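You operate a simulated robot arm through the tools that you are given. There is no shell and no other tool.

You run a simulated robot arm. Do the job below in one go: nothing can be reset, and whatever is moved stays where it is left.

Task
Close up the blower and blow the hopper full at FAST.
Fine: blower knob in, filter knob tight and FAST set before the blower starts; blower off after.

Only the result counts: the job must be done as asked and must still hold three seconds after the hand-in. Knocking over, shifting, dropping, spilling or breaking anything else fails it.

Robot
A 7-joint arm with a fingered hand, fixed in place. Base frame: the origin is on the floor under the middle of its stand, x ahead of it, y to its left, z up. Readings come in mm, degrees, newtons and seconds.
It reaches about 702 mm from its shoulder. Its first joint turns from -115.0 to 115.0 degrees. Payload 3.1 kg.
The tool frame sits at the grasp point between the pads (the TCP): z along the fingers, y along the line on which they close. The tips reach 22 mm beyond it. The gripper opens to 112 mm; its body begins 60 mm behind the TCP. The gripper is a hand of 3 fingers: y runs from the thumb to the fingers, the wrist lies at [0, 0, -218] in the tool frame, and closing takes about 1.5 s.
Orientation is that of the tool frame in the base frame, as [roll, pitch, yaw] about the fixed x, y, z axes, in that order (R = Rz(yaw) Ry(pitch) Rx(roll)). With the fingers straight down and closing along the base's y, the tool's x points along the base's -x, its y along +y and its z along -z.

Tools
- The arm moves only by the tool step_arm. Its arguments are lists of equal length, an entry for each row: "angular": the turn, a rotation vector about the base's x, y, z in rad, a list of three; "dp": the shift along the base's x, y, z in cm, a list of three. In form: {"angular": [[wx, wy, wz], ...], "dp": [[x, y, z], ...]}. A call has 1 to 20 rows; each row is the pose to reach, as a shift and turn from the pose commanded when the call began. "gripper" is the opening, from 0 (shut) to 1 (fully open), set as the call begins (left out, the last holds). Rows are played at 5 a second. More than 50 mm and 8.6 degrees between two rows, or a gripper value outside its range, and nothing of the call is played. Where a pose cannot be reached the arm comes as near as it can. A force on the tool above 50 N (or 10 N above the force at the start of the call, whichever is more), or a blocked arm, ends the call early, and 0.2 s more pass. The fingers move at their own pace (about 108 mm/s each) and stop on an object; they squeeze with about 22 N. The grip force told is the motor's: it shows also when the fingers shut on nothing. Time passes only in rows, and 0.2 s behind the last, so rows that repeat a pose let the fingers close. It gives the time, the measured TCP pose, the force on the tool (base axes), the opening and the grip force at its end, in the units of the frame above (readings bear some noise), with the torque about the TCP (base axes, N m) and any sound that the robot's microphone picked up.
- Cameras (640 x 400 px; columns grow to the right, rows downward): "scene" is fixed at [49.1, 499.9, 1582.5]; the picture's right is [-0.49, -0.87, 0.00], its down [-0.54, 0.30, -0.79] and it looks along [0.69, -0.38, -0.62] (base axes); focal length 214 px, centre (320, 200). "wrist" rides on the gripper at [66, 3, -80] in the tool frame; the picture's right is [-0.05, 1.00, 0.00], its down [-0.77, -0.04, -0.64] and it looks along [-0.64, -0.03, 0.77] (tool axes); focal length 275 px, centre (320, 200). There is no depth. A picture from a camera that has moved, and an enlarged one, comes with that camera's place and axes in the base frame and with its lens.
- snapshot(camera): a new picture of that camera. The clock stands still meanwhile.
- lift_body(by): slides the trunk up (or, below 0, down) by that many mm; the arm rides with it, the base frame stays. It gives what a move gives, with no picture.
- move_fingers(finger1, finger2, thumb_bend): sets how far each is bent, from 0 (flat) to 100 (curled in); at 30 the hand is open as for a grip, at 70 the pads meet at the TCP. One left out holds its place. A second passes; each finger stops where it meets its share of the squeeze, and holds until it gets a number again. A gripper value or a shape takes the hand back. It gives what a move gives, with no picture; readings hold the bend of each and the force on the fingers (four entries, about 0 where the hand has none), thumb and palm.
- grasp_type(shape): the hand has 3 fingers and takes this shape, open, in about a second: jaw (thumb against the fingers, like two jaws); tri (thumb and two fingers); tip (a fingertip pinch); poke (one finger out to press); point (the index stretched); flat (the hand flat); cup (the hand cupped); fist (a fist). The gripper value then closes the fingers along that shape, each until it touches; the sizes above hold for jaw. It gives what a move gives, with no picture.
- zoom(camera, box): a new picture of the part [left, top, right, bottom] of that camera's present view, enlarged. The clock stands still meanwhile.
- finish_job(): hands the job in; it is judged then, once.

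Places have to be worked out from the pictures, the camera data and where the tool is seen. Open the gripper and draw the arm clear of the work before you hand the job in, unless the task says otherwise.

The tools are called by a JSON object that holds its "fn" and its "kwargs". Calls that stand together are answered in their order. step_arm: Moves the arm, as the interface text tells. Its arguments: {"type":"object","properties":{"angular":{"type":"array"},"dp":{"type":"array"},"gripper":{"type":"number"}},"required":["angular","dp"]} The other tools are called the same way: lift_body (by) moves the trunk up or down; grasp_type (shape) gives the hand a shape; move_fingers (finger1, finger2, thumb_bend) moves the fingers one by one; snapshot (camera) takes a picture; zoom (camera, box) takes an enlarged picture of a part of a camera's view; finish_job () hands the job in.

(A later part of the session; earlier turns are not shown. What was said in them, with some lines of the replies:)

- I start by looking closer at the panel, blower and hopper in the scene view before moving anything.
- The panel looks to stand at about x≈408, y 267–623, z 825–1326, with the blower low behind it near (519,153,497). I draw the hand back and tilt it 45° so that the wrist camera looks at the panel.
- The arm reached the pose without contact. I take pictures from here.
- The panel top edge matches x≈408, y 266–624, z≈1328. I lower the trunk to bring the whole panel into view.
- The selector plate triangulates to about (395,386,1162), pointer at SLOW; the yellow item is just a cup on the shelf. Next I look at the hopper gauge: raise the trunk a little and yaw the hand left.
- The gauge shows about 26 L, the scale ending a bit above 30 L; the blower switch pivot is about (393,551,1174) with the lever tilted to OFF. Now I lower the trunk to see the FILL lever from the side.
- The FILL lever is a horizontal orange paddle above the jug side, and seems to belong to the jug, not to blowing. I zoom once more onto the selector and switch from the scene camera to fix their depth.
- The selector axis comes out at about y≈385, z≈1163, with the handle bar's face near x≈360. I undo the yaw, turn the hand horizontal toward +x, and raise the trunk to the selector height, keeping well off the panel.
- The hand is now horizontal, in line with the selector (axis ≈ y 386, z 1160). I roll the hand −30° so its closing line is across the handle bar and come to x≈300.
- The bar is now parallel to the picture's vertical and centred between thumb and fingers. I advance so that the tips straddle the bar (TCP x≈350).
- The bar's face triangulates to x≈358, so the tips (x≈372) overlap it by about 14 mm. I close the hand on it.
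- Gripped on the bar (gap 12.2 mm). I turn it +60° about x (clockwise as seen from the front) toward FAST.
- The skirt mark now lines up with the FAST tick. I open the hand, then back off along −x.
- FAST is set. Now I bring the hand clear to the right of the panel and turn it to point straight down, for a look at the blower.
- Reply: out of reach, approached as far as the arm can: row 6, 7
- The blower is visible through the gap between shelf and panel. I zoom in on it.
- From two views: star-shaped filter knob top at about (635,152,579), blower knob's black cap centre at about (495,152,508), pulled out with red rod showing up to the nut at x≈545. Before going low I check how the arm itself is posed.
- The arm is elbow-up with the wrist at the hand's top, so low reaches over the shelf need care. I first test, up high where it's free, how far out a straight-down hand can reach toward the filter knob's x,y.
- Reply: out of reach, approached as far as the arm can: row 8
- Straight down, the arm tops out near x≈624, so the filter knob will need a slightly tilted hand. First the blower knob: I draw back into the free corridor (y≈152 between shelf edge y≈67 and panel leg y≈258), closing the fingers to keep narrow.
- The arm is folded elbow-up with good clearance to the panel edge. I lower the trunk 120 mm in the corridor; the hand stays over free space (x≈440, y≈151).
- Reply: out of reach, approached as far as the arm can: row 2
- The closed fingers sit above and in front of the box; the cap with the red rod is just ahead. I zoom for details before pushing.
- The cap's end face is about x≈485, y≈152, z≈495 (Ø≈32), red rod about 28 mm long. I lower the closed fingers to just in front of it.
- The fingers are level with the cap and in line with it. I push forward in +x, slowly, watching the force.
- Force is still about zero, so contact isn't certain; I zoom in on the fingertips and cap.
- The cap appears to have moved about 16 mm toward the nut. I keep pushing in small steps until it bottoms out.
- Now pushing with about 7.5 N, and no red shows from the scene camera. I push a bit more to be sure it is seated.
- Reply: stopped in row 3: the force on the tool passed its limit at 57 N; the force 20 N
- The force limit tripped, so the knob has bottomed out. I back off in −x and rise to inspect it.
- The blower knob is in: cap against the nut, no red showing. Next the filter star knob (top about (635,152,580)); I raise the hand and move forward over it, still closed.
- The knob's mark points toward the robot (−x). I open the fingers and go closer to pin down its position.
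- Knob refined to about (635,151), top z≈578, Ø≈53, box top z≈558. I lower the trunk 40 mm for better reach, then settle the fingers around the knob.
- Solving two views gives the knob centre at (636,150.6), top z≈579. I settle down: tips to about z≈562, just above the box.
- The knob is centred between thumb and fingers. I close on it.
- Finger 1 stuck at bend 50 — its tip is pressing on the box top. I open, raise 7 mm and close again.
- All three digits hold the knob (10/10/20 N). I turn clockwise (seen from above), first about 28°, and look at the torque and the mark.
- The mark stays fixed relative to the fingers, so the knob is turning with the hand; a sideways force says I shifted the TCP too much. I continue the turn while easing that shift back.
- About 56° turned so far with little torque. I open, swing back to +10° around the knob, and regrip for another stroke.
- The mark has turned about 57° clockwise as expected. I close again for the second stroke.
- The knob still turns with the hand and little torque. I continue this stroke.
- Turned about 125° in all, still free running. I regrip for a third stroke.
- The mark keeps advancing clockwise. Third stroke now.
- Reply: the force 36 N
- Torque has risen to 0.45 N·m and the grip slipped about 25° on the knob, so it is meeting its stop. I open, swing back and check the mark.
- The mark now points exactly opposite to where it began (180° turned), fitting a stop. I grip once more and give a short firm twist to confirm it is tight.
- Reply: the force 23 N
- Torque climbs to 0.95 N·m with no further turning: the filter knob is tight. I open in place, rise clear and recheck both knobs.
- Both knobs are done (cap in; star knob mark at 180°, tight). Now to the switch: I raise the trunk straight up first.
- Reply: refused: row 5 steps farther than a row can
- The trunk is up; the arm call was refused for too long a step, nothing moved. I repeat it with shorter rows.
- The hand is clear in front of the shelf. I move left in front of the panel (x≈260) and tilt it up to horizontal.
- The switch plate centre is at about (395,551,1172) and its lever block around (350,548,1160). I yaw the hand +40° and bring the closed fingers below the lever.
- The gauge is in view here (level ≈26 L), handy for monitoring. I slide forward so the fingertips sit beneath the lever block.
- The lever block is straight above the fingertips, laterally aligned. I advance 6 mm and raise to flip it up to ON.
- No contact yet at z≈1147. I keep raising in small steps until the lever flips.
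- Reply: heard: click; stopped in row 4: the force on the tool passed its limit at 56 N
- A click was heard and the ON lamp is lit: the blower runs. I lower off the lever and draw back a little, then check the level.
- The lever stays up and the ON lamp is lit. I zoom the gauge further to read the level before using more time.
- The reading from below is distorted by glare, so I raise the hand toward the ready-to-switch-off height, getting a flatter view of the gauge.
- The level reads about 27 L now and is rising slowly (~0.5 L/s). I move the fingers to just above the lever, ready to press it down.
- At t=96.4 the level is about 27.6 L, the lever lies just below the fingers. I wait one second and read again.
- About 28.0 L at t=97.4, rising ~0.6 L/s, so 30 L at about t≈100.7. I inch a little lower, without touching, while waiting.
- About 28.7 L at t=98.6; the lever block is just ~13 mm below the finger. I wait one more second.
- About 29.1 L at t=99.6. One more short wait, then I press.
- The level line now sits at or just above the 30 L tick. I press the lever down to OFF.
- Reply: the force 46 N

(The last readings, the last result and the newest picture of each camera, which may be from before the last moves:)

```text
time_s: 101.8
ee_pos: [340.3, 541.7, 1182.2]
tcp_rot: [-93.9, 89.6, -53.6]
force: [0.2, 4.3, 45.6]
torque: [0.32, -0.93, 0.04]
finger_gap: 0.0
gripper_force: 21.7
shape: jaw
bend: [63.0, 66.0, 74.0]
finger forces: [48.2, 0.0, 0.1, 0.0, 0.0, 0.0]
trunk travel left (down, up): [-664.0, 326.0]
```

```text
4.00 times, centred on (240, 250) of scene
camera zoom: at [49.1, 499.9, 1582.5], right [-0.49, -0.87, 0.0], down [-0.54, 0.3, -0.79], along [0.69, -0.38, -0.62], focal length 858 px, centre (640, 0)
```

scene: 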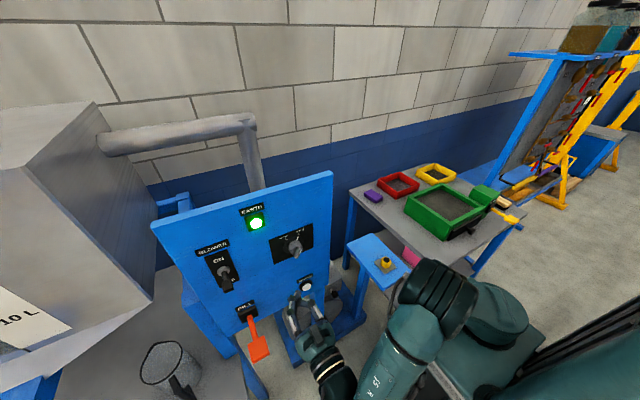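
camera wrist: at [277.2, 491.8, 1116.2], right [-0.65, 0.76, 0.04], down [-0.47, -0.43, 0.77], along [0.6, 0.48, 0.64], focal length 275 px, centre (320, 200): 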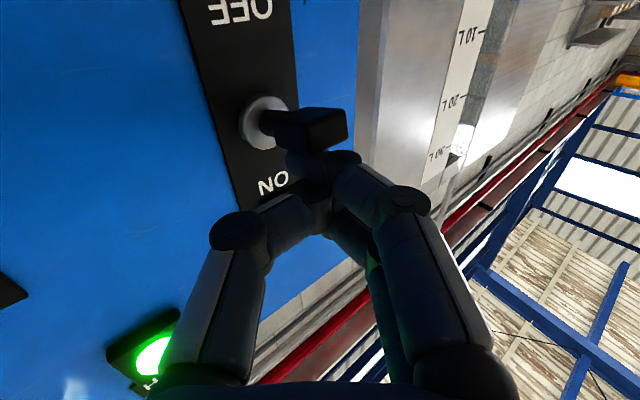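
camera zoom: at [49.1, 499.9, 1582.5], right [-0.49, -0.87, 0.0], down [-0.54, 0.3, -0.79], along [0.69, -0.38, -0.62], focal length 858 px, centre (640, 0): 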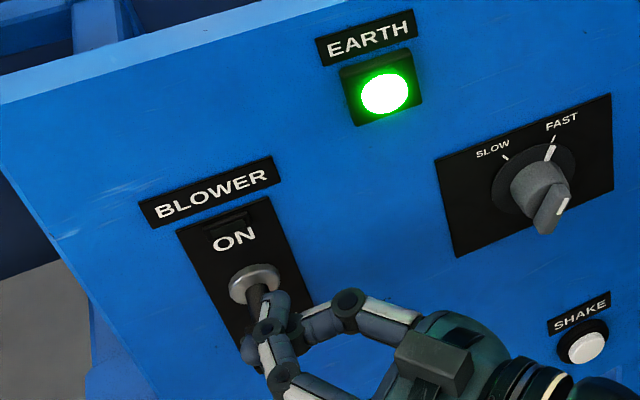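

The ON lamp is out with the lever pressed down. I lift off, draw back, and check the switch and the level.

{"fn": "step_arm", "kwargs": {"angular": [[0, 0, 0], [0, 0, 0], [0, 0, 0], [0, 0, 0]], "dp": [[0, 0, 2], [0, 0, 4], [-2.5, -2.1, 5], [-5, -4.2, 5]]}}

{"fn": "snapshot", "kwargs": {"camera": "wrist"}}

{"fn": "zoom", "kwargs": {"camera": "wrist", "box": [395, 50, 485, 180]}}

{"fn": "zoom", "kwargs": {"camera": "scene", "box": [190, 200, 290, 300]}}

```text
time_s: 102.8
ee_pos: [294.4, 502.4, 1222.9]
tcp_rot: [-147.1, 88.7, -106.8]
force: [-0.1, -0.3, -0.1]
torque: [0.0, 0.0, 0.02]
finger_gap: 0.0
gripper_force: 22.1
shape: jaw
bend: [67.0, 66.0, 75.0]
finger forces: [0.0, 0.0, 0.1, 0.0, 0.0, 0.0]
trunk travel left (down, up): [-664.0, 326.0]
```

```text
taken
camera wrist: at [229.3, 451.7, 1157.8], right [-0.65, 0.76, 0.03], down [-0.46, -0.42, 0.78], along [0.61, 0.49, 0.62], focal length 275 px, centre (320, 200)
```

wrist: 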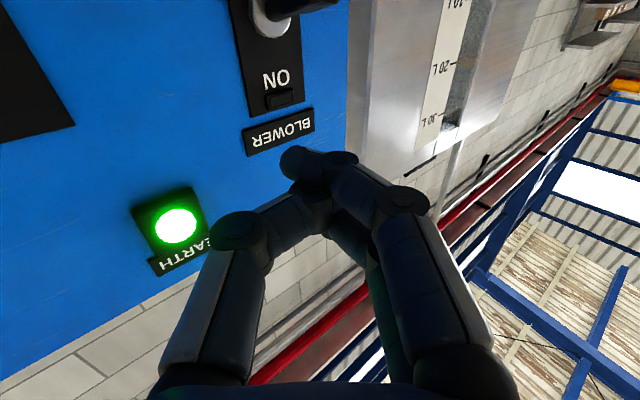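

```text
3.08 times, centred on (440, 115) of wrist
camera zoom: at [229.3, 451.7, 1157.8], right [-0.65, 0.76, 0.03], down [-0.46, -0.42, 0.78], along [0.61, 0.49, 0.62], focal length 847 px, centre (-49, 462)
```

zoom: 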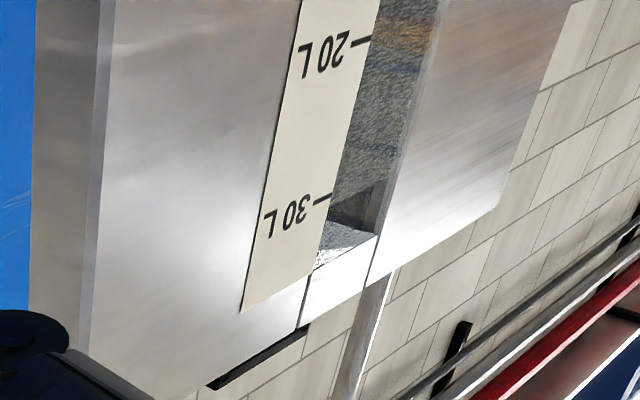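

```text
4.00 times, centred on (240, 250) of scene
camera zoom: at [49.1, 499.9, 1582.5], right [-0.49, -0.87, 0.0], down [-0.54, 0.3, -0.79], along [0.69, -0.38, -0.62], focal length 858 px, centre (640, 0)
```

zoom: 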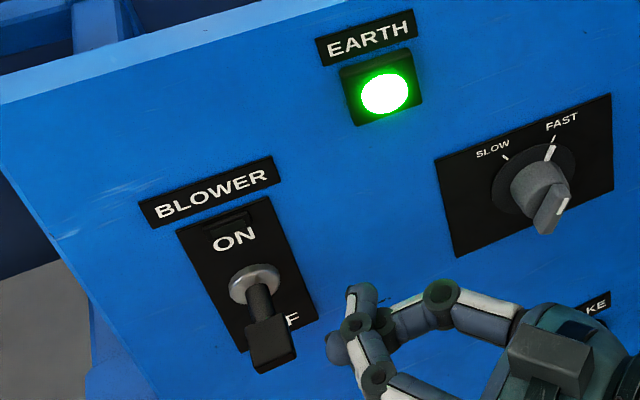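

The lever is at OFF, lamp out, and the level appears a little above the 30 L tick. I pull back and tilt the hand to look at the gauge squarely.

{"fn": "step_arm", "kwargs": {"angular": [[-0.084, 0.1, 0], [-0.168, 0.2, 0], [-0.252, 0.3, 0], [-0.336, 0.4, 0], [-0.42, 0.5, 0], [-0.505, 0.601, 0], [-0.505, 0.601, 0]], "dp": [[-2.5, 0, 1], [-5, 0, 2], [-7.5, 0, 3], [-10, 0, 4], [-12.5, 0, 5.5], [-15, -1, 7], [-15, -1, 7]]}}

{"fn": "snapshot", "kwargs": {"camera": "wrist"}}

{"fn": "zoom", "kwargs": {"camera": "wrist", "box": [290, 90, 450, 310]}}

```text
time_s: 104.4
ee_pos: [146.9, 493.8, 1292.2]
tcp_rot: [-179.7, 43.8, -139.0]
force: [-0.4, 0.1, -0.5]
torque: [0.02, 0.02, -0.01]
finger_gap: 0.1
gripper_force: 21.9
shape: jaw
bend: [67.0, 66.0, 75.0]
finger forces: [0.0, 0.1, 0.0, 0.0, 0.1, 0.0]
trunk travel left (down, up): [-664.0, 326.0]
```

```text
taken
camera wrist: at [65.5, 428.8, 1304.5], right [-0.63, 0.78, 0.03], down [0.11, 0.05, 0.99], along [0.77, 0.62, -0.12], focal length 275 px, centre (320, 200)
```

wrist: 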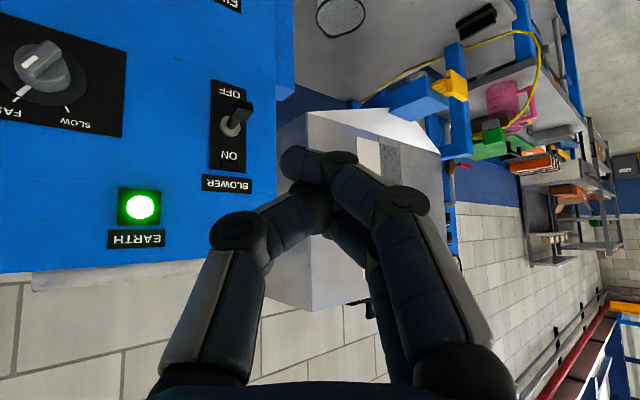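

```text
1.82 times, centred on (370, 200) of wrist
camera zoom: at [65.5, 428.8, 1304.5], right [-0.63, 0.78, 0.03], down [0.11, 0.05, 0.99], along [0.77, 0.62, -0.12], focal length 500 px, centre (229, 200)
```

zoom: 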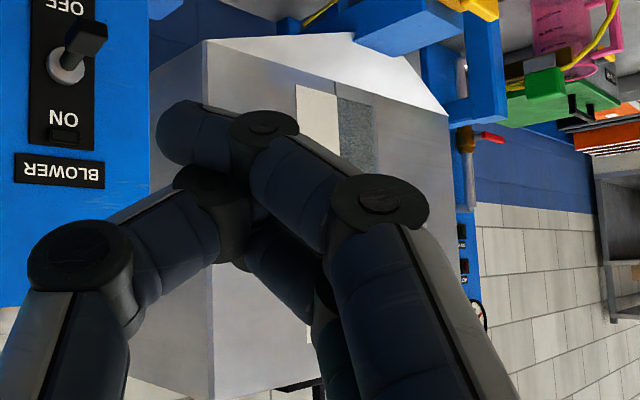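

The closed fingers hide the gauge. I open the hand here, in free space, to see it.

{"fn": "step_arm", "kwargs": {"angular": [[0, 0, 0], [0, 0, 0], [0, 0, 0], [0, 0, 0], [0, 0, 0]], "dp": [[0, 0, 0], [0, 0, 0], [0, 0, 0], [0, 0, 0], [0, 0, 0]], "gripper": 1}}

{"fn": "zoom", "kwargs": {"camera": "wrist", "box": [290, 100, 450, 310]}}

{"fn": "zoom", "kwargs": {"camera": "wrist", "box": [340, 190, 420, 290]}}

```text
time_s: 105.6
ee_pos: [144.9, 493.4, 1293.4]
tcp_rot: [-179.6, 43.9, -139.1]
force: [0.8, -0.2, 0.3]
torque: [-0.05, 0.0, 0.02]
finger_gap: 112.1
gripper_force: 0.0
shape: jaw
bend: [30.0, 30.0, 30.0]
finger forces: [0.0, 0.1, 0.0, 0.0, 0.0, 0.0]
trunk travel left (down, up): [-664.0, 326.0]
```

```text
1.90 times, centred on (370, 205) of wrist
camera zoom: at [64.7, 429.6, 1304.2], right [-0.63, 0.78, 0.03], down [0.11, 0.05, 0.99], along [0.77, 0.62, -0.12], focal length 524 px, centre (225, 190)
```

zoom: 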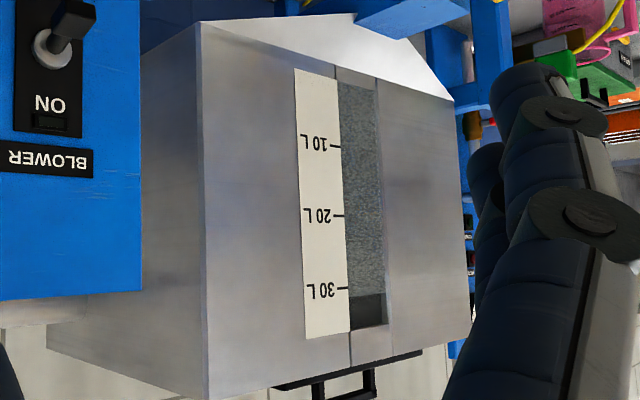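

```text
4.00 times, centred on (380, 240) of wrist
camera zoom: at [64.7, 429.6, 1304.2], right [-0.63, 0.78, 0.03], down [0.11, 0.05, 0.99], along [0.77, 0.62, -0.12], focal length 1101 px, centre (80, 40)
```

zoom: 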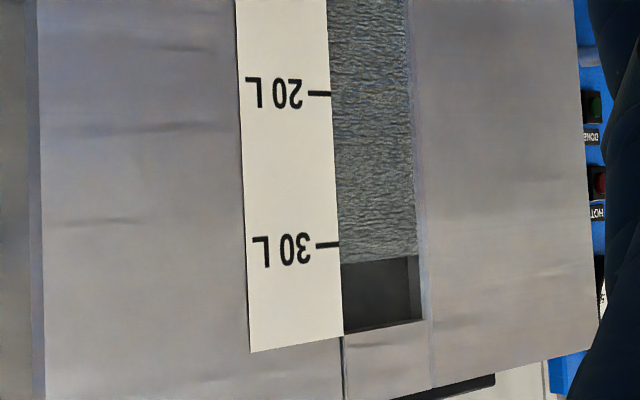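

Square on, the level reads about 31.3 L, with the sight glass still empty above that up to about 36 L. "Full" reads as the glass full (it has not stopped rising), so I'll top up; I return the closed hand to the start position below the lever.

{"fn": "step_arm", "kwargs": {"angular": [[0, 0, 0], [0.066, -0.076, 0], [0.132, -0.152, 0], [0.198, -0.228, 0], [0.264, -0.304, 0], [0.33, -0.38, 0], [0.396, -0.456, 0], [0.462, -0.532, 0], [0.528, -0.608, 0], [0.528, -0.608, 0]], "dp": [[0, 0, 0], [1.8, 0.1, -2.4], [3.6, 0.2, -4.8], [5.4, 0.3, -7.2], [7.2, 0.4, -9.6], [9, 0.5, -12], [10.8, 0.6, -14.4], [12.6, 0.8, -16.8], [14.4, 1, -19], [14.4, 1, -19]], "gripper": 0}}

{"fn": "snapshot", "kwargs": {"camera": "wrist"}}

{"fn": "zoom", "kwargs": {"camera": "scene", "box": [180, 200, 380, 400]}}

```text
time_s: 107.8
ee_pos: [289.3, 502.7, 1101.3]
tcp_rot: [-9.9, 89.9, 30.9]
force: [0.2, 0.2, -0.6]
torque: [0.02, 0.02, 0.01]
finger_gap: 0.0
gripper_force: 21.8
shape: jaw
bend: [66.0, 66.0, 74.0]
finger forces: [0.0, 0.0, 0.0, 0.1, 0.0, 0.1]
trunk travel left (down, up): [-664.0, 326.0]
```

```text
taken
camera wrist: at [226.3, 454.6, 1034.4], right [-0.65, 0.76, 0.05], down [-0.46, -0.44, 0.77], along [0.6, 0.48, 0.64], focal length 275 px, centre (320, 200)
```

wrist: 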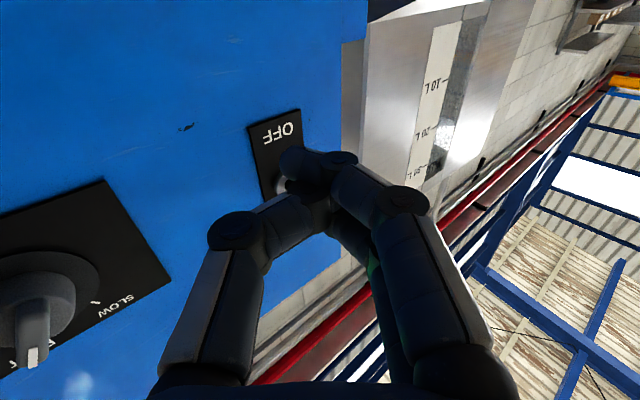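

```text
2.00 times, centred on (280, 300) of scene
camera zoom: at [49.1, 499.9, 1582.5], right [-0.49, -0.87, 0.0], down [-0.54, 0.3, -0.79], along [0.69, -0.38, -0.62], focal length 429 px, centre (400, 0)
```

zoom: 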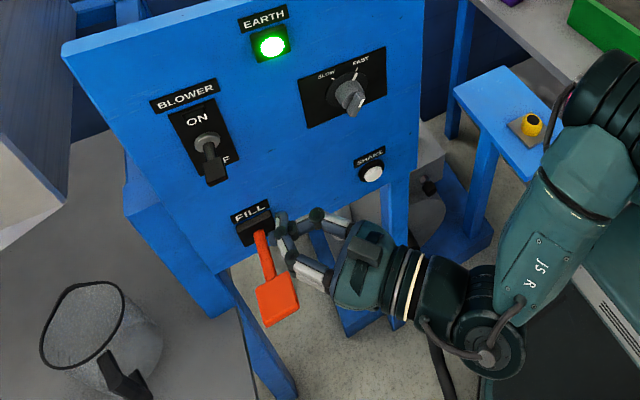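

The panel is unchanged: FAST set, lever OFF. I go under the lever and push it up to ON again for the top-up.

{"fn": "step_arm", "kwargs": {"angular": [[0, 0, 0], [0, 0, 0], [0, 0, 0], [0, 0, 0], [0, 0, 0]], "dp": [[1.8, 1.4, 0], [3.6, 2.7, 0.5], [5.4, 4.1, 1.5], [5.4, 4.1, 3], [5.4, 4.1, 4.4]]}}

{"fn": "step_arm", "kwargs": {"angular": [[0, 0, 0], [0, 0, 0], [0, 0, 0], [0, 0, 0]], "dp": [[0, 0, 0.6], [0, 0, 1.2], [0, 0, 1.8], [0, 0, 2.4]]}}

{"fn": "zoom", "kwargs": {"camera": "scene", "box": [190, 200, 290, 300]}}

```text
time_s: 109.0
ee_pos: [342.3, 544.1, 1146.5]
tcp_rot: [-17.1, 89.9, 23.5]
force: [0.2, 0.1, -0.2]
torque: [-0.02, -0.02, -0.02]
finger_gap: 0.1
gripper_force: 22.3
shape: jaw
bend: [66.0, 66.0, 74.0]
finger forces: [0.0, 0.1, 0.0, 0.1, 0.0, 0.1]
trunk travel left (down, up): [-664.0, 326.0]
```

```text
time_s: 110.0
ee_pos: [341.5, 546.1, 1157.5]
tcp_rot: [-163.2, 88.1, -122.4]
force: [-3.1, 1.1, -17.7]
torque: [-0.09, 0.32, 0.1]
finger_gap: 0.2
gripper_force: 22.0
shape: jaw
bend: [66.0, 65.0, 74.0]
finger forces: [0.0, 20.5, 0.0, 0.0, 0.0, 0.0]
trunk travel left (down, up): [-664.0, 326.0]
heard: click
stopped in row 4: the force on the tool passed its limit at 56 N (the readings are from after the stop); the commanded pose is now the measured one
```

```text
4.00 times, centred on (240, 250) of scene
camera zoom: at [49.1, 499.9, 1582.5], right [-0.49, -0.87, 0.0], down [-0.54, 0.3, -0.79], along [0.69, -0.38, -0.62], focal length 858 px, centre (640, 0)
```

zoom: 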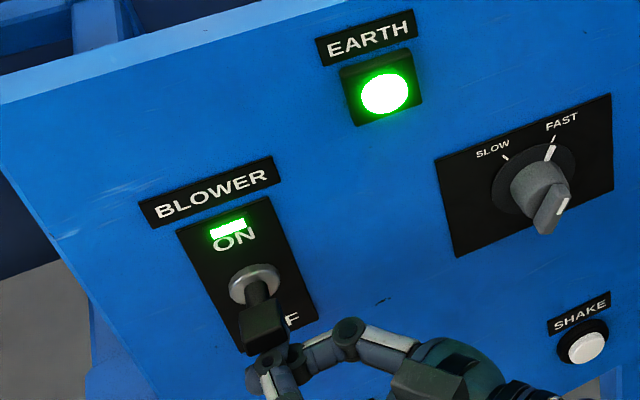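

The blower runs again (click, lamp lit). I go around to the waiting spot above and back from the lever to watch the gauge.

{"fn": "step_arm", "kwargs": {"angular": [[0, 0, 0], [0, 0, 0], [0, 0, 0], [0, 0, 0], [0, 0, 0], [0, 0, 0]], "dp": [[0, 0, -1.5], [0, 0, -2.5], [-2.5, -2.1, -2.5], [-5, -4.2, -1], [-5.5, -4.2, 3.5], [-5.5, -4.2, 7.8]]}}

{"fn": "zoom", "kwargs": {"camera": "wrist", "box": [395, 60, 485, 190]}}

{"fn": "zoom", "kwargs": {"camera": "wrist", "box": [415, 80, 465, 140]}}

```text
time_s: 111.4
ee_pos: [284.3, 502.8, 1239.5]
tcp_rot: [-161.8, 88.8, -121.1]
force: [-0.5, 0.0, 0.3]
torque: [0.01, 0.01, 0.01]
finger_gap: 0.0
gripper_force: 22.1
shape: jaw
bend: [66.0, 66.0, 74.0]
finger forces: [0.0, 0.0, 0.0, 0.0, 0.0, 0.1]
trunk travel left (down, up): [-664.0, 326.0]
```

```text
3.08 times, centred on (440, 125) of wrist
camera zoom: at [221.3, 453.0, 1175.5], right [-0.65, 0.76, 0.04], down [-0.45, -0.43, 0.78], along [0.61, 0.49, 0.62], focal length 847 px, centre (-49, 431)
```

zoom: 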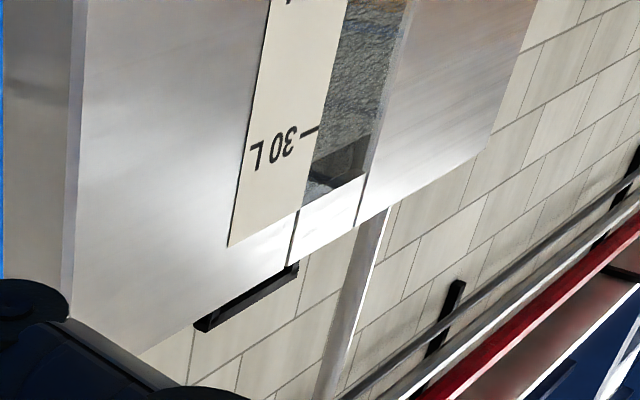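

```text
6.67 times, centred on (440, 110) of wrist
camera zoom: at [221.3, 453.0, 1175.5], right [-0.65, 0.76, 0.04], down [-0.45, -0.43, 0.78], along [0.61, 0.49, 0.62], focal length 1835 px, centre (-480, 800)
```

zoom: 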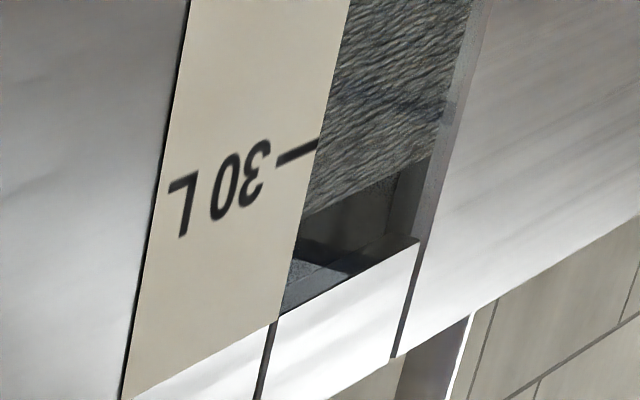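

Level line clear here: about 32.5 L and rising, glass top at about 36 L. I wait and watch for the line reaching the top or stopping.

{"fn": "step_arm", "kwargs": {"angular": [[0, 0, 0], [0, 0, 0], [0, 0, 0], [0, 0, 0]], "dp": [[0, 0, 0], [0, 0, 0], [0, 0, 0], [0, 0, 0]]}}

{"fn": "zoom", "kwargs": {"camera": "wrist", "box": [415, 80, 465, 140]}}

```text
time_s: 112.4
ee_pos: [284.3, 504.3, 1240.7]
tcp_rot: [-163.0, 88.8, -122.2]
force: [-0.2, 0.0, -0.8]
torque: [-0.05, 0.0, -0.01]
finger_gap: 0.0
gripper_force: 22.4
shape: jaw
bend: [66.0, 66.0, 74.0]
finger forces: [0.1, 0.1, 0.0, 0.1, 0.1, 0.1]
trunk travel left (down, up): [-664.0, 326.0]
```

```text
6.67 times, centred on (440, 110) of wrist
camera zoom: at [221.4, 453.3, 1175.1], right [-0.65, 0.76, 0.04], down [-0.45, -0.43, 0.78], along [0.61, 0.49, 0.62], focal length 1835 px, centre (-480, 800)
```

zoom: 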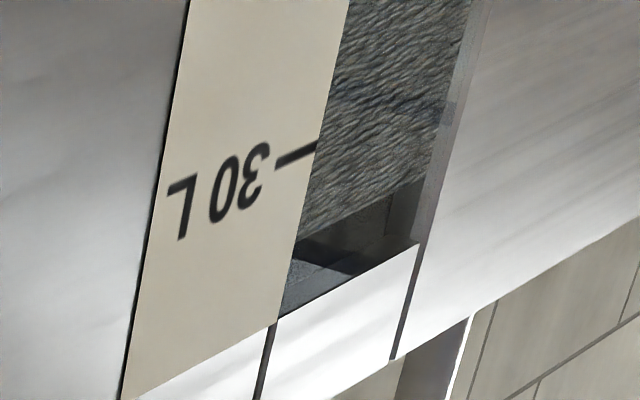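

About 33.5 L now, still rising at a steady pace. Another short wait before I go to the lever.

{"fn": "step_arm", "kwargs": {"angular": [[0, 0, 0], [0, 0, 0], [0, 0, 0], [0, 0, 0]], "dp": [[0, 0, 0], [0, 0, 0], [0, 0, 0], [0, 0, 0]]}}

{"fn": "zoom", "kwargs": {"camera": "wrist", "box": [415, 80, 465, 140]}}

```text
time_s: 113.4
ee_pos: [284.4, 503.7, 1239.6]
tcp_rot: [-163.1, 88.8, -122.4]
force: [-0.7, -0.1, -0.6]
torque: [-0.04, 0.02, 0.05]
finger_gap: 0.1
gripper_force: 21.8
shape: jaw
bend: [66.0, 66.0, 74.0]
finger forces: [0.1, 0.0, 0.0, 0.0, 0.0, 0.1]
trunk travel left (down, up): [-664.0, 326.0]
```

```text
6.67 times, centred on (440, 110) of wrist
camera zoom: at [221.3, 453.3, 1175.1], right [-0.65, 0.76, 0.04], down [-0.45, -0.43, 0.78], along [0.61, 0.49, 0.62], focal length 1835 px, centre (-480, 800)
```

zoom: 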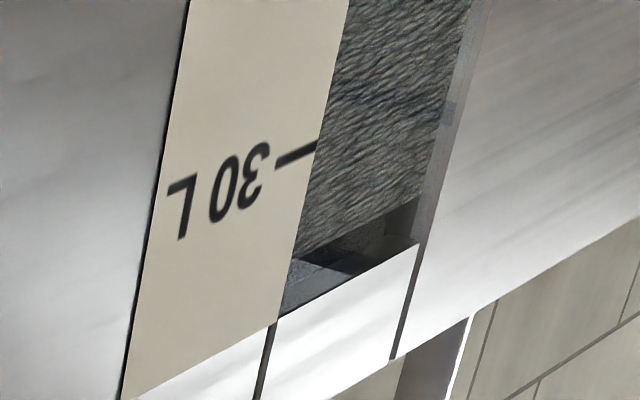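

About 34.3 L; roughly two seconds to the top of the glass. I move over the lever now.

{"fn": "step_arm", "kwargs": {"angular": [[0, 0, 0], [0, 0, 0], [0, 0, 0]], "dp": [[3, 2.1, -0.5], [6, 4.2, -1.5], [6, 4.2, -2.4]]}}

{"fn": "snapshot", "kwargs": {"camera": "wrist"}}

{"fn": "zoom", "kwargs": {"camera": "wrist", "box": [415, 100, 475, 170]}}

```text
time_s: 114.2
ee_pos: [346.9, 545.0, 1215.2]
tcp_rot: [-163.2, 88.8, -122.3]
force: [2.0, 0.9, -0.4]
torque: [0.02, -0.02, 0.01]
finger_gap: 0.3
gripper_force: 22.3
shape: jaw
bend: [66.0, 66.0, 74.0]
finger forces: [0.0, 0.0, 0.0, 0.0, 0.0, 0.1]
trunk travel left (down, up): [-664.0, 326.0]
```

```text
taken
camera wrist: at [282.4, 494.2, 1149.9], right [-0.65, 0.76, 0.04], down [-0.45, -0.43, 0.78], along [0.61, 0.49, 0.62], focal length 275 px, centre (320, 200)
```

wrist: 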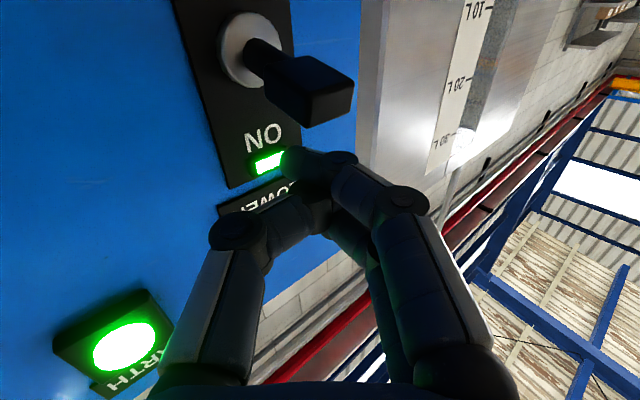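

```text
5.71 times, centred on (445, 135) of wrist
camera zoom: at [282.4, 494.2, 1149.9], right [-0.65, 0.76, 0.04], down [-0.45, -0.43, 0.78], along [0.61, 0.49, 0.62], focal length 1573 px, centre (-394, 571)
```

zoom: 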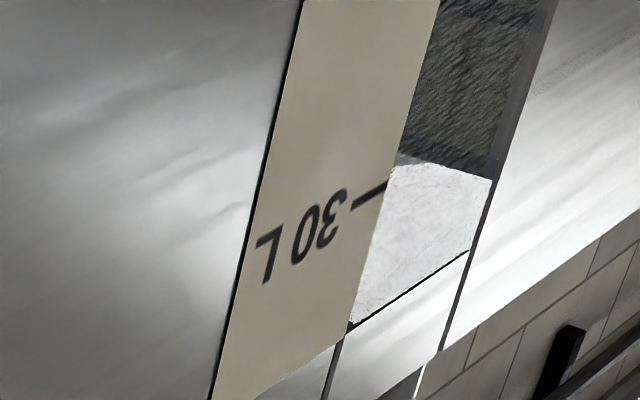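

Glare hides the top from here, but by timing it is near 35 L. I press the lever down to OFF.

{"fn": "step_arm", "kwargs": {"angular": [[0, 0, 0], [0, 0, 0], [0, 0, 0], [0, 0, 0], [0, 0, 0], [0, 0, 0]], "dp": [[-0.2, 0, -0.4], [-0.2, 0, -1.2], [-0.2, 0, -2.2], [-0.2, 0, -3.0], [-0.2, 0, -3.6], [-0.2, 0, -4.2]]}}

{"fn": "zoom", "kwargs": {"camera": "scene", "box": [190, 200, 290, 300]}}

```text
time_s: 115.6
ee_pos: [339.8, 540.4, 1182.6]
tcp_rot: [17.8, 89.9, 58.6]
force: [0.0, 3.6, 44.7]
torque: [0.29, -0.92, 0.03]
finger_gap: 0.0
gripper_force: 22.1
shape: jaw
bend: [63.0, 66.0, 74.0]
finger forces: [48.4, 0.0, 0.0, 0.1, 0.0, 0.0]
trunk travel left (down, up): [-664.0, 326.0]
```

```text
4.00 times, centred on (240, 250) of scene
camera zoom: at [49.1, 499.9, 1582.5], right [-0.49, -0.87, 0.0], down [-0.54, 0.3, -0.79], along [0.69, -0.38, -0.62], focal length 858 px, centre (640, 0)
```

zoom: 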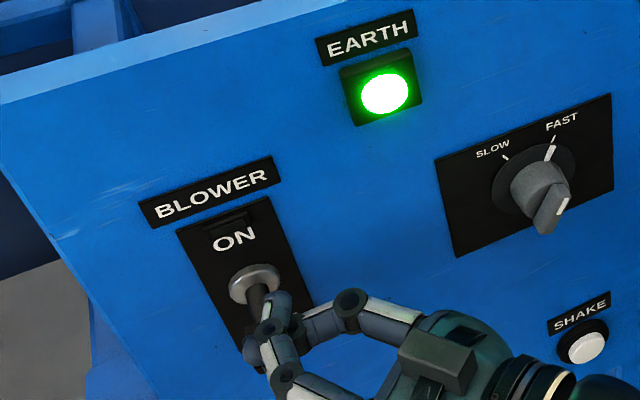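

The lamp is out again: blower off. I lift off and go back to the square view of the gauge with the hand open.

{"fn": "step_arm", "kwargs": {"angular": [[0, 0, 0], [0, 0, 0], [0, 0, 0], [0, 0, 0]], "dp": [[0, 0, 2], [0, 0, 4], [-2.5, -2.1, 5], [-5, -4.2, 5]]}}

{"fn": "step_arm", "kwargs": {"angular": [[-0.084, 0.1, 0], [-0.168, 0.2, 0], [-0.252, 0.3, 0], [-0.336, 0.4, 0], [-0.42, 0.5, 0], [-0.505, 0.601, 0], [-0.505, 0.601, 0], [-0.505, 0.601, 0], [-0.505, 0.601, 0]], "dp": [[-2.5, 0, 1], [-5, 0, 2], [-7.5, 0, 3], [-10, 0, 4], [-12.5, 0, 5.5], [-15, -1, 7], [-15, -1, 7], [-15, -1, 7], [-15, -1, 7]], "gripper": 1}}

{"fn": "snapshot", "kwargs": {"camera": "wrist"}}

{"fn": "zoom", "kwargs": {"camera": "wrist", "box": [340, 190, 420, 290]}}

{"fn": "zoom", "kwargs": {"camera": "scene", "box": [190, 200, 290, 300]}}

```text
time_s: 116.6
ee_pos: [292.9, 501.8, 1222.9]
tcp_rot: [-163.1, 88.8, -122.2]
force: [-0.1, -0.5, 0.8]
torque: [0.01, 0.0, -0.01]
finger_gap: 0.0
gripper_force: 21.9
shape: jaw
bend: [67.0, 66.0, 74.0]
finger forces: [0.0, 0.0, 0.1, 0.1, 0.0, 0.1]
trunk travel left (down, up): [-664.0, 326.0]
```

```text
time_s: 118.6
ee_pos: [143.4, 492.6, 1292.5]
tcp_rot: [179.6, 44.0, -139.5]
force: [0.1, 0.6, 0.2]
torque: [0.0, -0.03, -0.03]
finger_gap: 112.0
gripper_force: 0.0
shape: jaw
bend: [30.0, 30.0, 30.0]
finger forces: [0.0, 0.0, 0.0, 0.0, 0.1, 0.0]
trunk travel left (down, up): [-664.0, 326.0]
```

```text
taken
camera wrist: at [64.1, 429.6, 1305.0], right [-0.63, 0.78, 0.04], down [0.11, 0.04, 0.99], along [0.77, 0.63, -0.12], focal length 275 px, centre (320, 200)
```

wrist: 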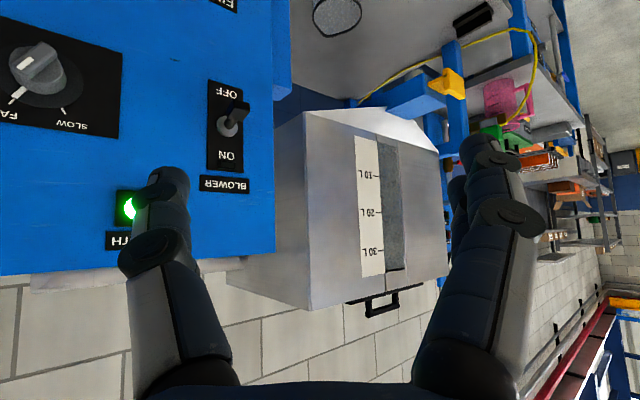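

```text
4.00 times, centred on (380, 240) of wrist
camera zoom: at [64.1, 429.6, 1305.0], right [-0.63, 0.78, 0.04], down [0.11, 0.04, 0.99], along [0.77, 0.63, -0.12], focal length 1101 px, centre (80, 40)
```

zoom: 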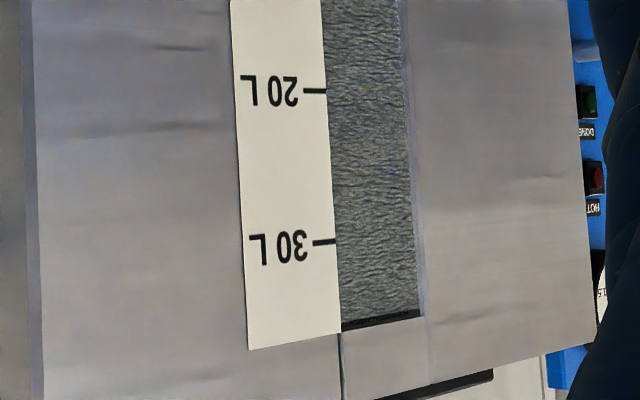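

```text
4.00 times, centred on (240, 250) of scene
camera zoom: at [49.1, 499.9, 1582.5], right [-0.49, -0.87, 0.0], down [-0.54, 0.3, -0.79], along [0.69, -0.38, -0.62], focal length 858 px, centre (640, 0)
```

zoom: 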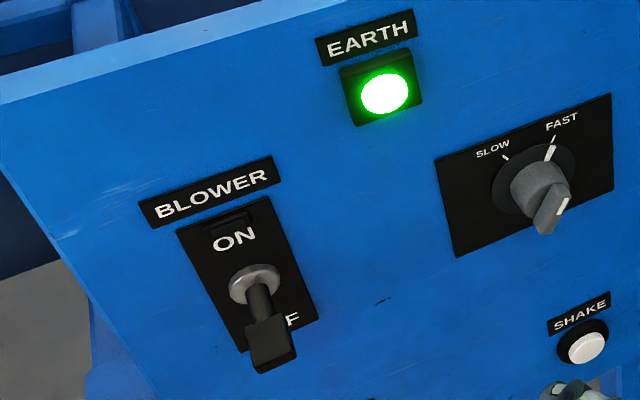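

Square view: about 35.3 L, a thin dark sliver (≈0.7 L) still left under the top of the glass at ≈36 L; the level rose linearly, so it isn't at its limit yet. I'll give one short burst of about a second to fill the glass, going back below the lever first.

{"fn": "step_arm", "kwargs": {"angular": [[0, 0, 0], [0.066, -0.076, 0], [0.132, -0.152, 0], [0.198, -0.228, 0], [0.264, -0.304, 0], [0.33, -0.38, 0], [0.396, -0.456, 0], [0.462, -0.532, 0], [0.526, -0.606, 0], [0.526, -0.606, 0]], "dp": [[0, 0, 0], [1.8, 0.1, -2.4], [3.6, 0.2, -4.8], [5.4, 0.3, -7.2], [7.2, 0.4, -9.6], [9, 0.5, -12], [10.8, 0.6, -14.4], [12.6, 0.8, -16.8], [14.5, 1.05, -18.9], [14.5, 1.05, -18.9]], "gripper": 0}}

{"fn": "step_arm", "kwargs": {"angular": [[0, 0, 0], [0, 0, 0], [0, 0, 0], [0, 0, 0], [0, 0, 0]], "dp": [[1.8, 1.4, 0], [3.6, 2.7, 0.5], [5.4, 4.1, 1.5], [5.4, 4.1, 3], [5.4, 4.1, 4.4]]}}

{"fn": "snapshot", "kwargs": {"camera": "wrist"}}

{"fn": "zoom", "kwargs": {"camera": "scene", "box": [190, 200, 290, 300]}}

```text
time_s: 120.8
ee_pos: [287.6, 503.5, 1104.0]
tcp_rot: [101.2, 89.7, 142.4]
force: [0.0, 0.7, 0.0]
torque: [0.02, 0.03, 0.04]
finger_gap: 0.0
gripper_force: 21.8
shape: jaw
bend: [66.0, 66.0, 74.0]
finger forces: [0.0, 0.0, 0.1, 0.0, 0.0, 0.0]
trunk travel left (down, up): [-664.0, 326.0]
```

```text
time_s: 122.0
ee_pos: [341.1, 544.5, 1147.8]
tcp_rot: [117.7, 89.6, 158.8]
force: [-0.9, 0.0, 1.0]
torque: [-0.02, -0.04, 0.0]
finger_gap: 0.0
gripper_force: 22.0
shape: jaw
bend: [66.0, 66.0, 74.0]
finger forces: [0.0, 0.0, 0.0, 0.0, 0.1, 0.0]
trunk travel left (down, up): [-664.0, 326.0]
```

```text
taken
camera wrist: at [279.6, 495.6, 1081.1], right [-0.66, 0.75, 0.05], down [-0.45, -0.45, 0.77], along [0.6, 0.48, 0.63], focal length 275 px, centre (320, 200)
```

wrist: 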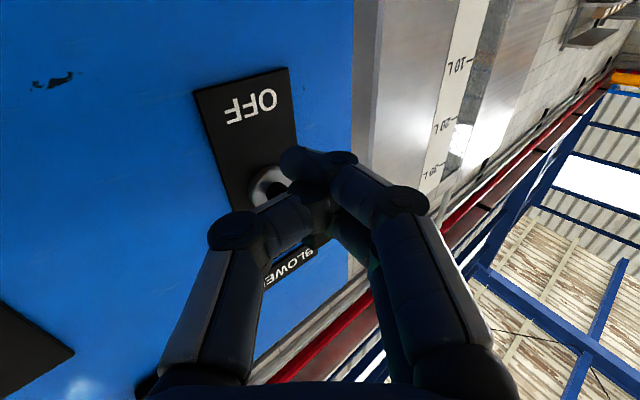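

```text
4.00 times, centred on (240, 250) of scene
camera zoom: at [49.1, 499.9, 1582.5], right [-0.49, -0.87, 0.0], down [-0.54, 0.3, -0.79], along [0.69, -0.38, -0.62], focal length 858 px, centre (640, 0)
```

zoom: 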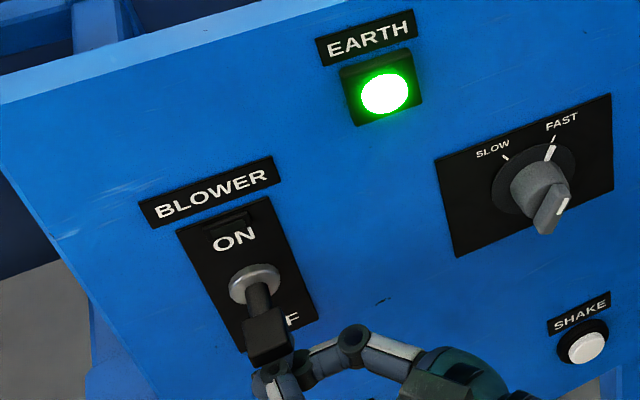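

Lever OFF, fingers just below it. I run the burst in one call: push up to ON, swing around the front, and press it back down about a second later.

{"fn": "step_arm", "kwargs": {"angular": [[0, 0, 0], [0, 0, 0], [0, 0, 0], [0, 0, 0], [0, 0, 0], [0, 0, 0], [0, 0, 0], [0, 0, 0], [0, 0, 0]], "dp": [[0, 0, 0.8], [0, 0, 1.5], [-3.4, -2.9, 0.3], [-4.6, -3.9, 4.4], [-2.6, -2.2, 6.9], [0, 0, 6.0], [0, 0, 4.0], [0, 0, 2.5], [0, 0, 2.5]]}}

{"fn": "zoom", "kwargs": {"camera": "scene", "box": [190, 200, 290, 300]}}

{"fn": "snapshot", "kwargs": {"camera": "wrist"}}

```text
time_s: 124.0
ee_pos: [339.8, 539.1, 1182.7]
tcp_rot: [34.2, 89.0, 75.3]
force: [-0.9, 2.4, 42.4]
torque: [0.3, -0.87, 0.1]
finger_gap: 0.0
gripper_force: 22.1
shape: jaw
bend: [63.0, 66.0, 74.0]
finger forces: [45.3, 0.0, 0.1, 0.0, 0.0, 0.1]
trunk travel left (down, up): [-664.0, 326.0]
heard: click
```

```text
4.00 times, centred on (240, 250) of scene
camera zoom: at [49.1, 499.9, 1582.5], right [-0.49, -0.87, 0.0], down [-0.54, 0.3, -0.79], along [0.69, -0.38, -0.62], focal length 858 px, centre (640, 0)
```

zoom: 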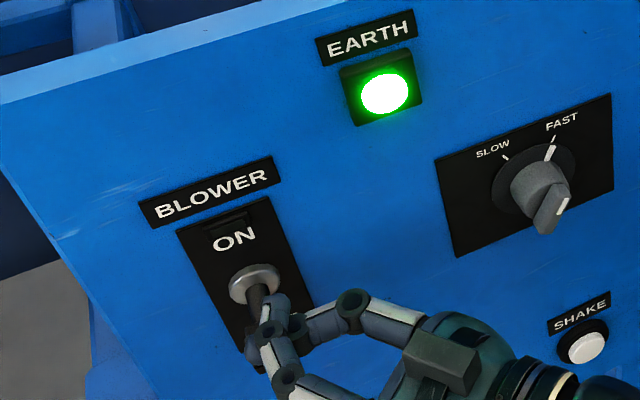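

```text
taken
camera wrist: at [276.8, 491.0, 1114.7], right [-0.66, 0.75, 0.06], down [-0.46, -0.46, 0.76], along [0.6, 0.47, 0.65], focal length 275 px, centre (320, 200)
```

wrist: 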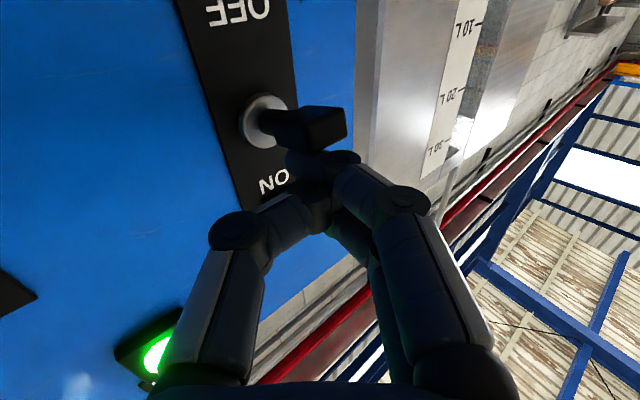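

A click was heard (ON) and the lamp is out again (OFF). I lift off, back away, and read the gauge squarely.

{"fn": "step_arm", "kwargs": {"angular": [[0, 0, 0], [0, 0, 0], [0, 0, 0], [0, 0, 0]], "dp": [[0, 0, 2], [0, 0, 4], [-2.5, -2.1, 5], [-5, -4.2, 5]]}}

{"fn": "step_arm", "kwargs": {"angular": [[-0.084, 0.1, 0], [-0.168, 0.2, 0], [-0.252, 0.3, 0], [-0.336, 0.4, 0], [-0.42, 0.5, 0], [-0.505, 0.601, 0], [-0.505, 0.601, 0], [-0.505, 0.601, 0], [-0.505, 0.601, 0]], "dp": [[-2.5, 0, 1], [-5, 0, 2], [-7.5, 0, 3], [-10, 0, 4], [-12.5, 0, 5.5], [-15, -1, 7], [-15, -1, 7], [-15, -1, 7], [-15, -1, 7]], "gripper": 1}}

{"fn": "snapshot", "kwargs": {"camera": "wrist"}}

{"fn": "zoom", "kwargs": {"camera": "wrist", "box": [340, 190, 420, 290]}}

{"fn": "snapshot", "kwargs": {"camera": "scene"}}

```text
time_s: 125.0
ee_pos: [291.8, 502.4, 1223.4]
tcp_rot: [112.8, 89.7, 153.8]
force: [-0.6, 0.4, 0.8]
torque: [0.01, 0.03, -0.01]
finger_gap: 0.0
gripper_force: 22.1
shape: jaw
bend: [66.0, 66.0, 74.0]
finger forces: [0.0, 0.0, 0.1, 0.0, 0.0, 0.1]
trunk travel left (down, up): [-664.0, 326.0]
```

```text
time_s: 127.0
ee_pos: [142.5, 493.3, 1293.3]
tcp_rot: [178.6, 44.9, -140.5]
force: [-0.3, -0.3, 0.0]
torque: [0.0, -0.02, 0.0]
finger_gap: 111.9
gripper_force: 0.1
shape: jaw
bend: [30.0, 30.0, 30.0]
finger forces: [0.1, 0.0, 0.0, 0.0, 0.0, 0.0]
trunk travel left (down, up): [-664.0, 326.0]
```

```text
taken
camera wrist: at [61.8, 429.0, 1303.1], right [-0.62, 0.78, 0.05], down [0.11, 0.02, 0.99], along [0.77, 0.63, -0.1], focal length 275 px, centre (320, 200)
```

wrist: 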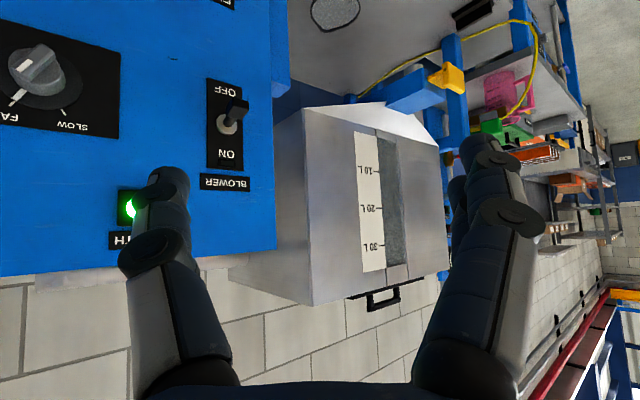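

```text
4.00 times, centred on (380, 240) of wrist
camera zoom: at [61.8, 429.0, 1303.1], right [-0.62, 0.78, 0.05], down [0.11, 0.02, 0.99], along [0.77, 0.63, -0.1], focal length 1101 px, centre (80, 40)
```

zoom: 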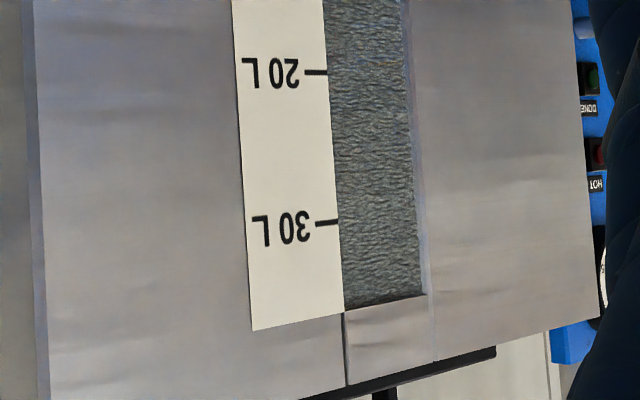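

```text
taken
```

scene: 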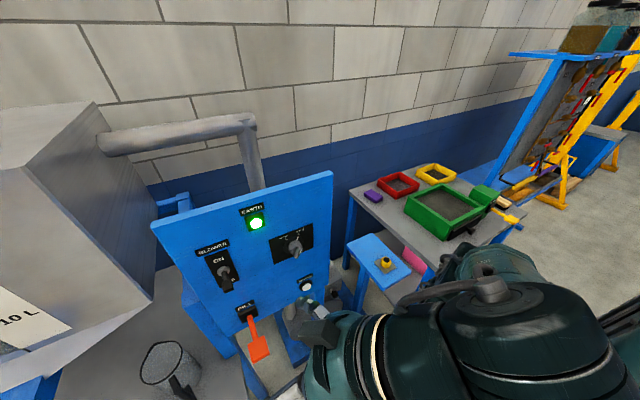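

The glass now shows full (≈35.8 of 36 L), lever at OFF, lamp out. A last look at the blower knob, selector and surroundings before handing in.

{"fn": "zoom", "kwargs": {"camera": "scene", "box": [190, 200, 350, 310]}}

{"fn": "zoom", "kwargs": {"camera": "scene", "box": [310, 250, 400, 320]}}

{"fn": "zoom", "kwargs": {"camera": "wrist", "box": [190, 60, 290, 210]}}

```text
3.64 times, centred on (270, 255) of scene
camera zoom: at [49.1, 499.9, 1582.5], right [-0.49, -0.87, 0.0], down [-0.54, 0.3, -0.79], along [0.69, -0.38, -0.62], focal length 780 px, centre (502, 0)
```

zoom: 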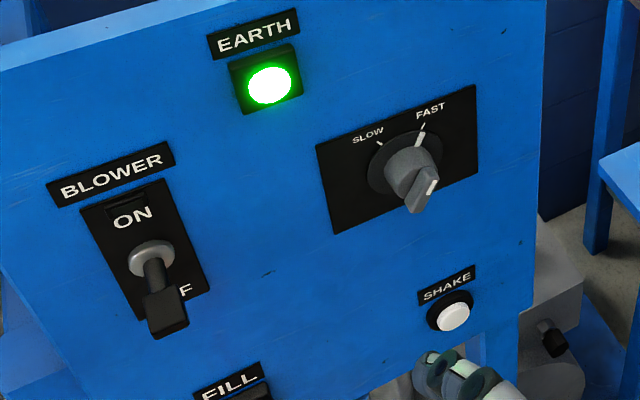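

```text
5.71 times, centred on (355, 285) of scene
camera zoom: at [49.1, 499.9, 1582.5], right [-0.49, -0.87, 0.0], down [-0.54, 0.3, -0.79], along [0.69, -0.38, -0.62], focal length 1226 px, centre (120, -286)
```

zoom: 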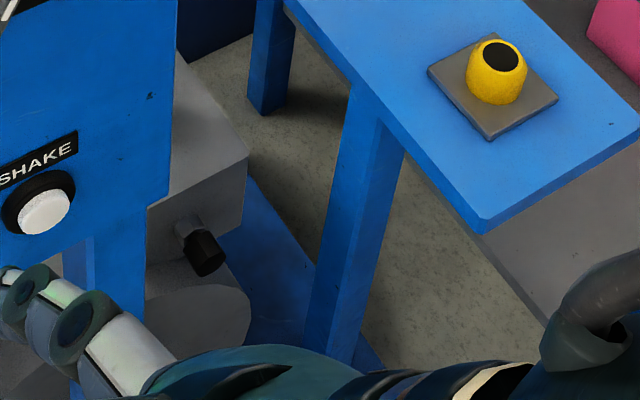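

```text
2.67 times, centred on (240, 135) of wrist
camera zoom: at [61.8, 429.0, 1303.1], right [-0.62, 0.78, 0.05], down [0.11, 0.02, 0.99], along [0.77, 0.63, -0.1], focal length 734 px, centre (533, 373)
```

zoom: 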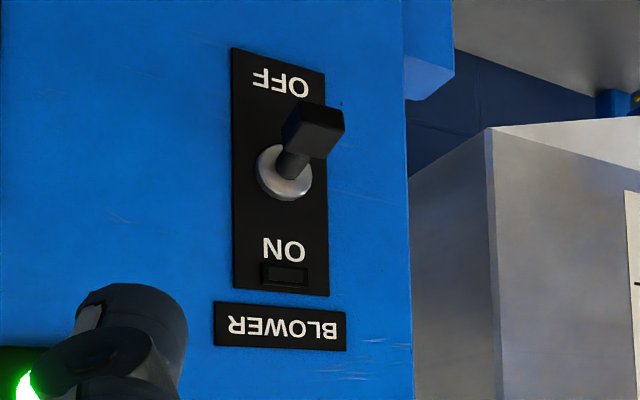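

Blower knob in, FAST set, lever OFF, lamp out, cup and all else undisturbed, gripper open. I raise the arm a bit further clear.

{"fn": "lift_body", "kwargs": {"by": 100}}

```text
time_s: 128.3
ee_pos: [142.0, 494.0, 1392.8]
tcp_rot: [178.7, 44.9, -140.4]
force: [-0.1, 0.2, 0.1]
torque: [-0.03, 0.03, -0.01]
finger_gap: 112.1
gripper_force: 0.0
shape: jaw
bend: [30.0, 30.0, 30.0]
finger forces: [0.1, 0.0, 0.1, 0.0, 0.0, 0.1]
trunk travel left (down, up): [-764.0, 226.0]
```

The arm is clear, the hand open, the machine off and the hopper full. I hand the job in.

{"fn": "finish_job", "kwargs": {}}

```text
The job is handed in.
```

The job is handed in. The blower is closed up, the hopper is blown full at FAST, and the blower is off. I don't have the judge's result.

- **Blower knob:** pushed in until it seated against the nut; no red shows on the rod.
- **Filter knob:** turned clockwise 180° to its stop. A final twist reached about 0.95 N·m with no further turning.
- **Speed:** the selector was set to FAST before the blower first started and has stayed there.
- **Hopper:** the level rose from about 26 L to about 35.8 L. The top of the sight glass is about 36 L.
- **Blower:** the switch is at OFF and its lamp is out. I ran it three times: first to about 31 L, then two top-ups.

The scale's highest mark is 30 L. I took "full" to mean the sight glass full, because the level was still rising past that mark. If "full" meant 30 L, the hopper is about 6 L over.

Nothing else looked moved or spilled. The gripper is open and the arm is clear of the work.
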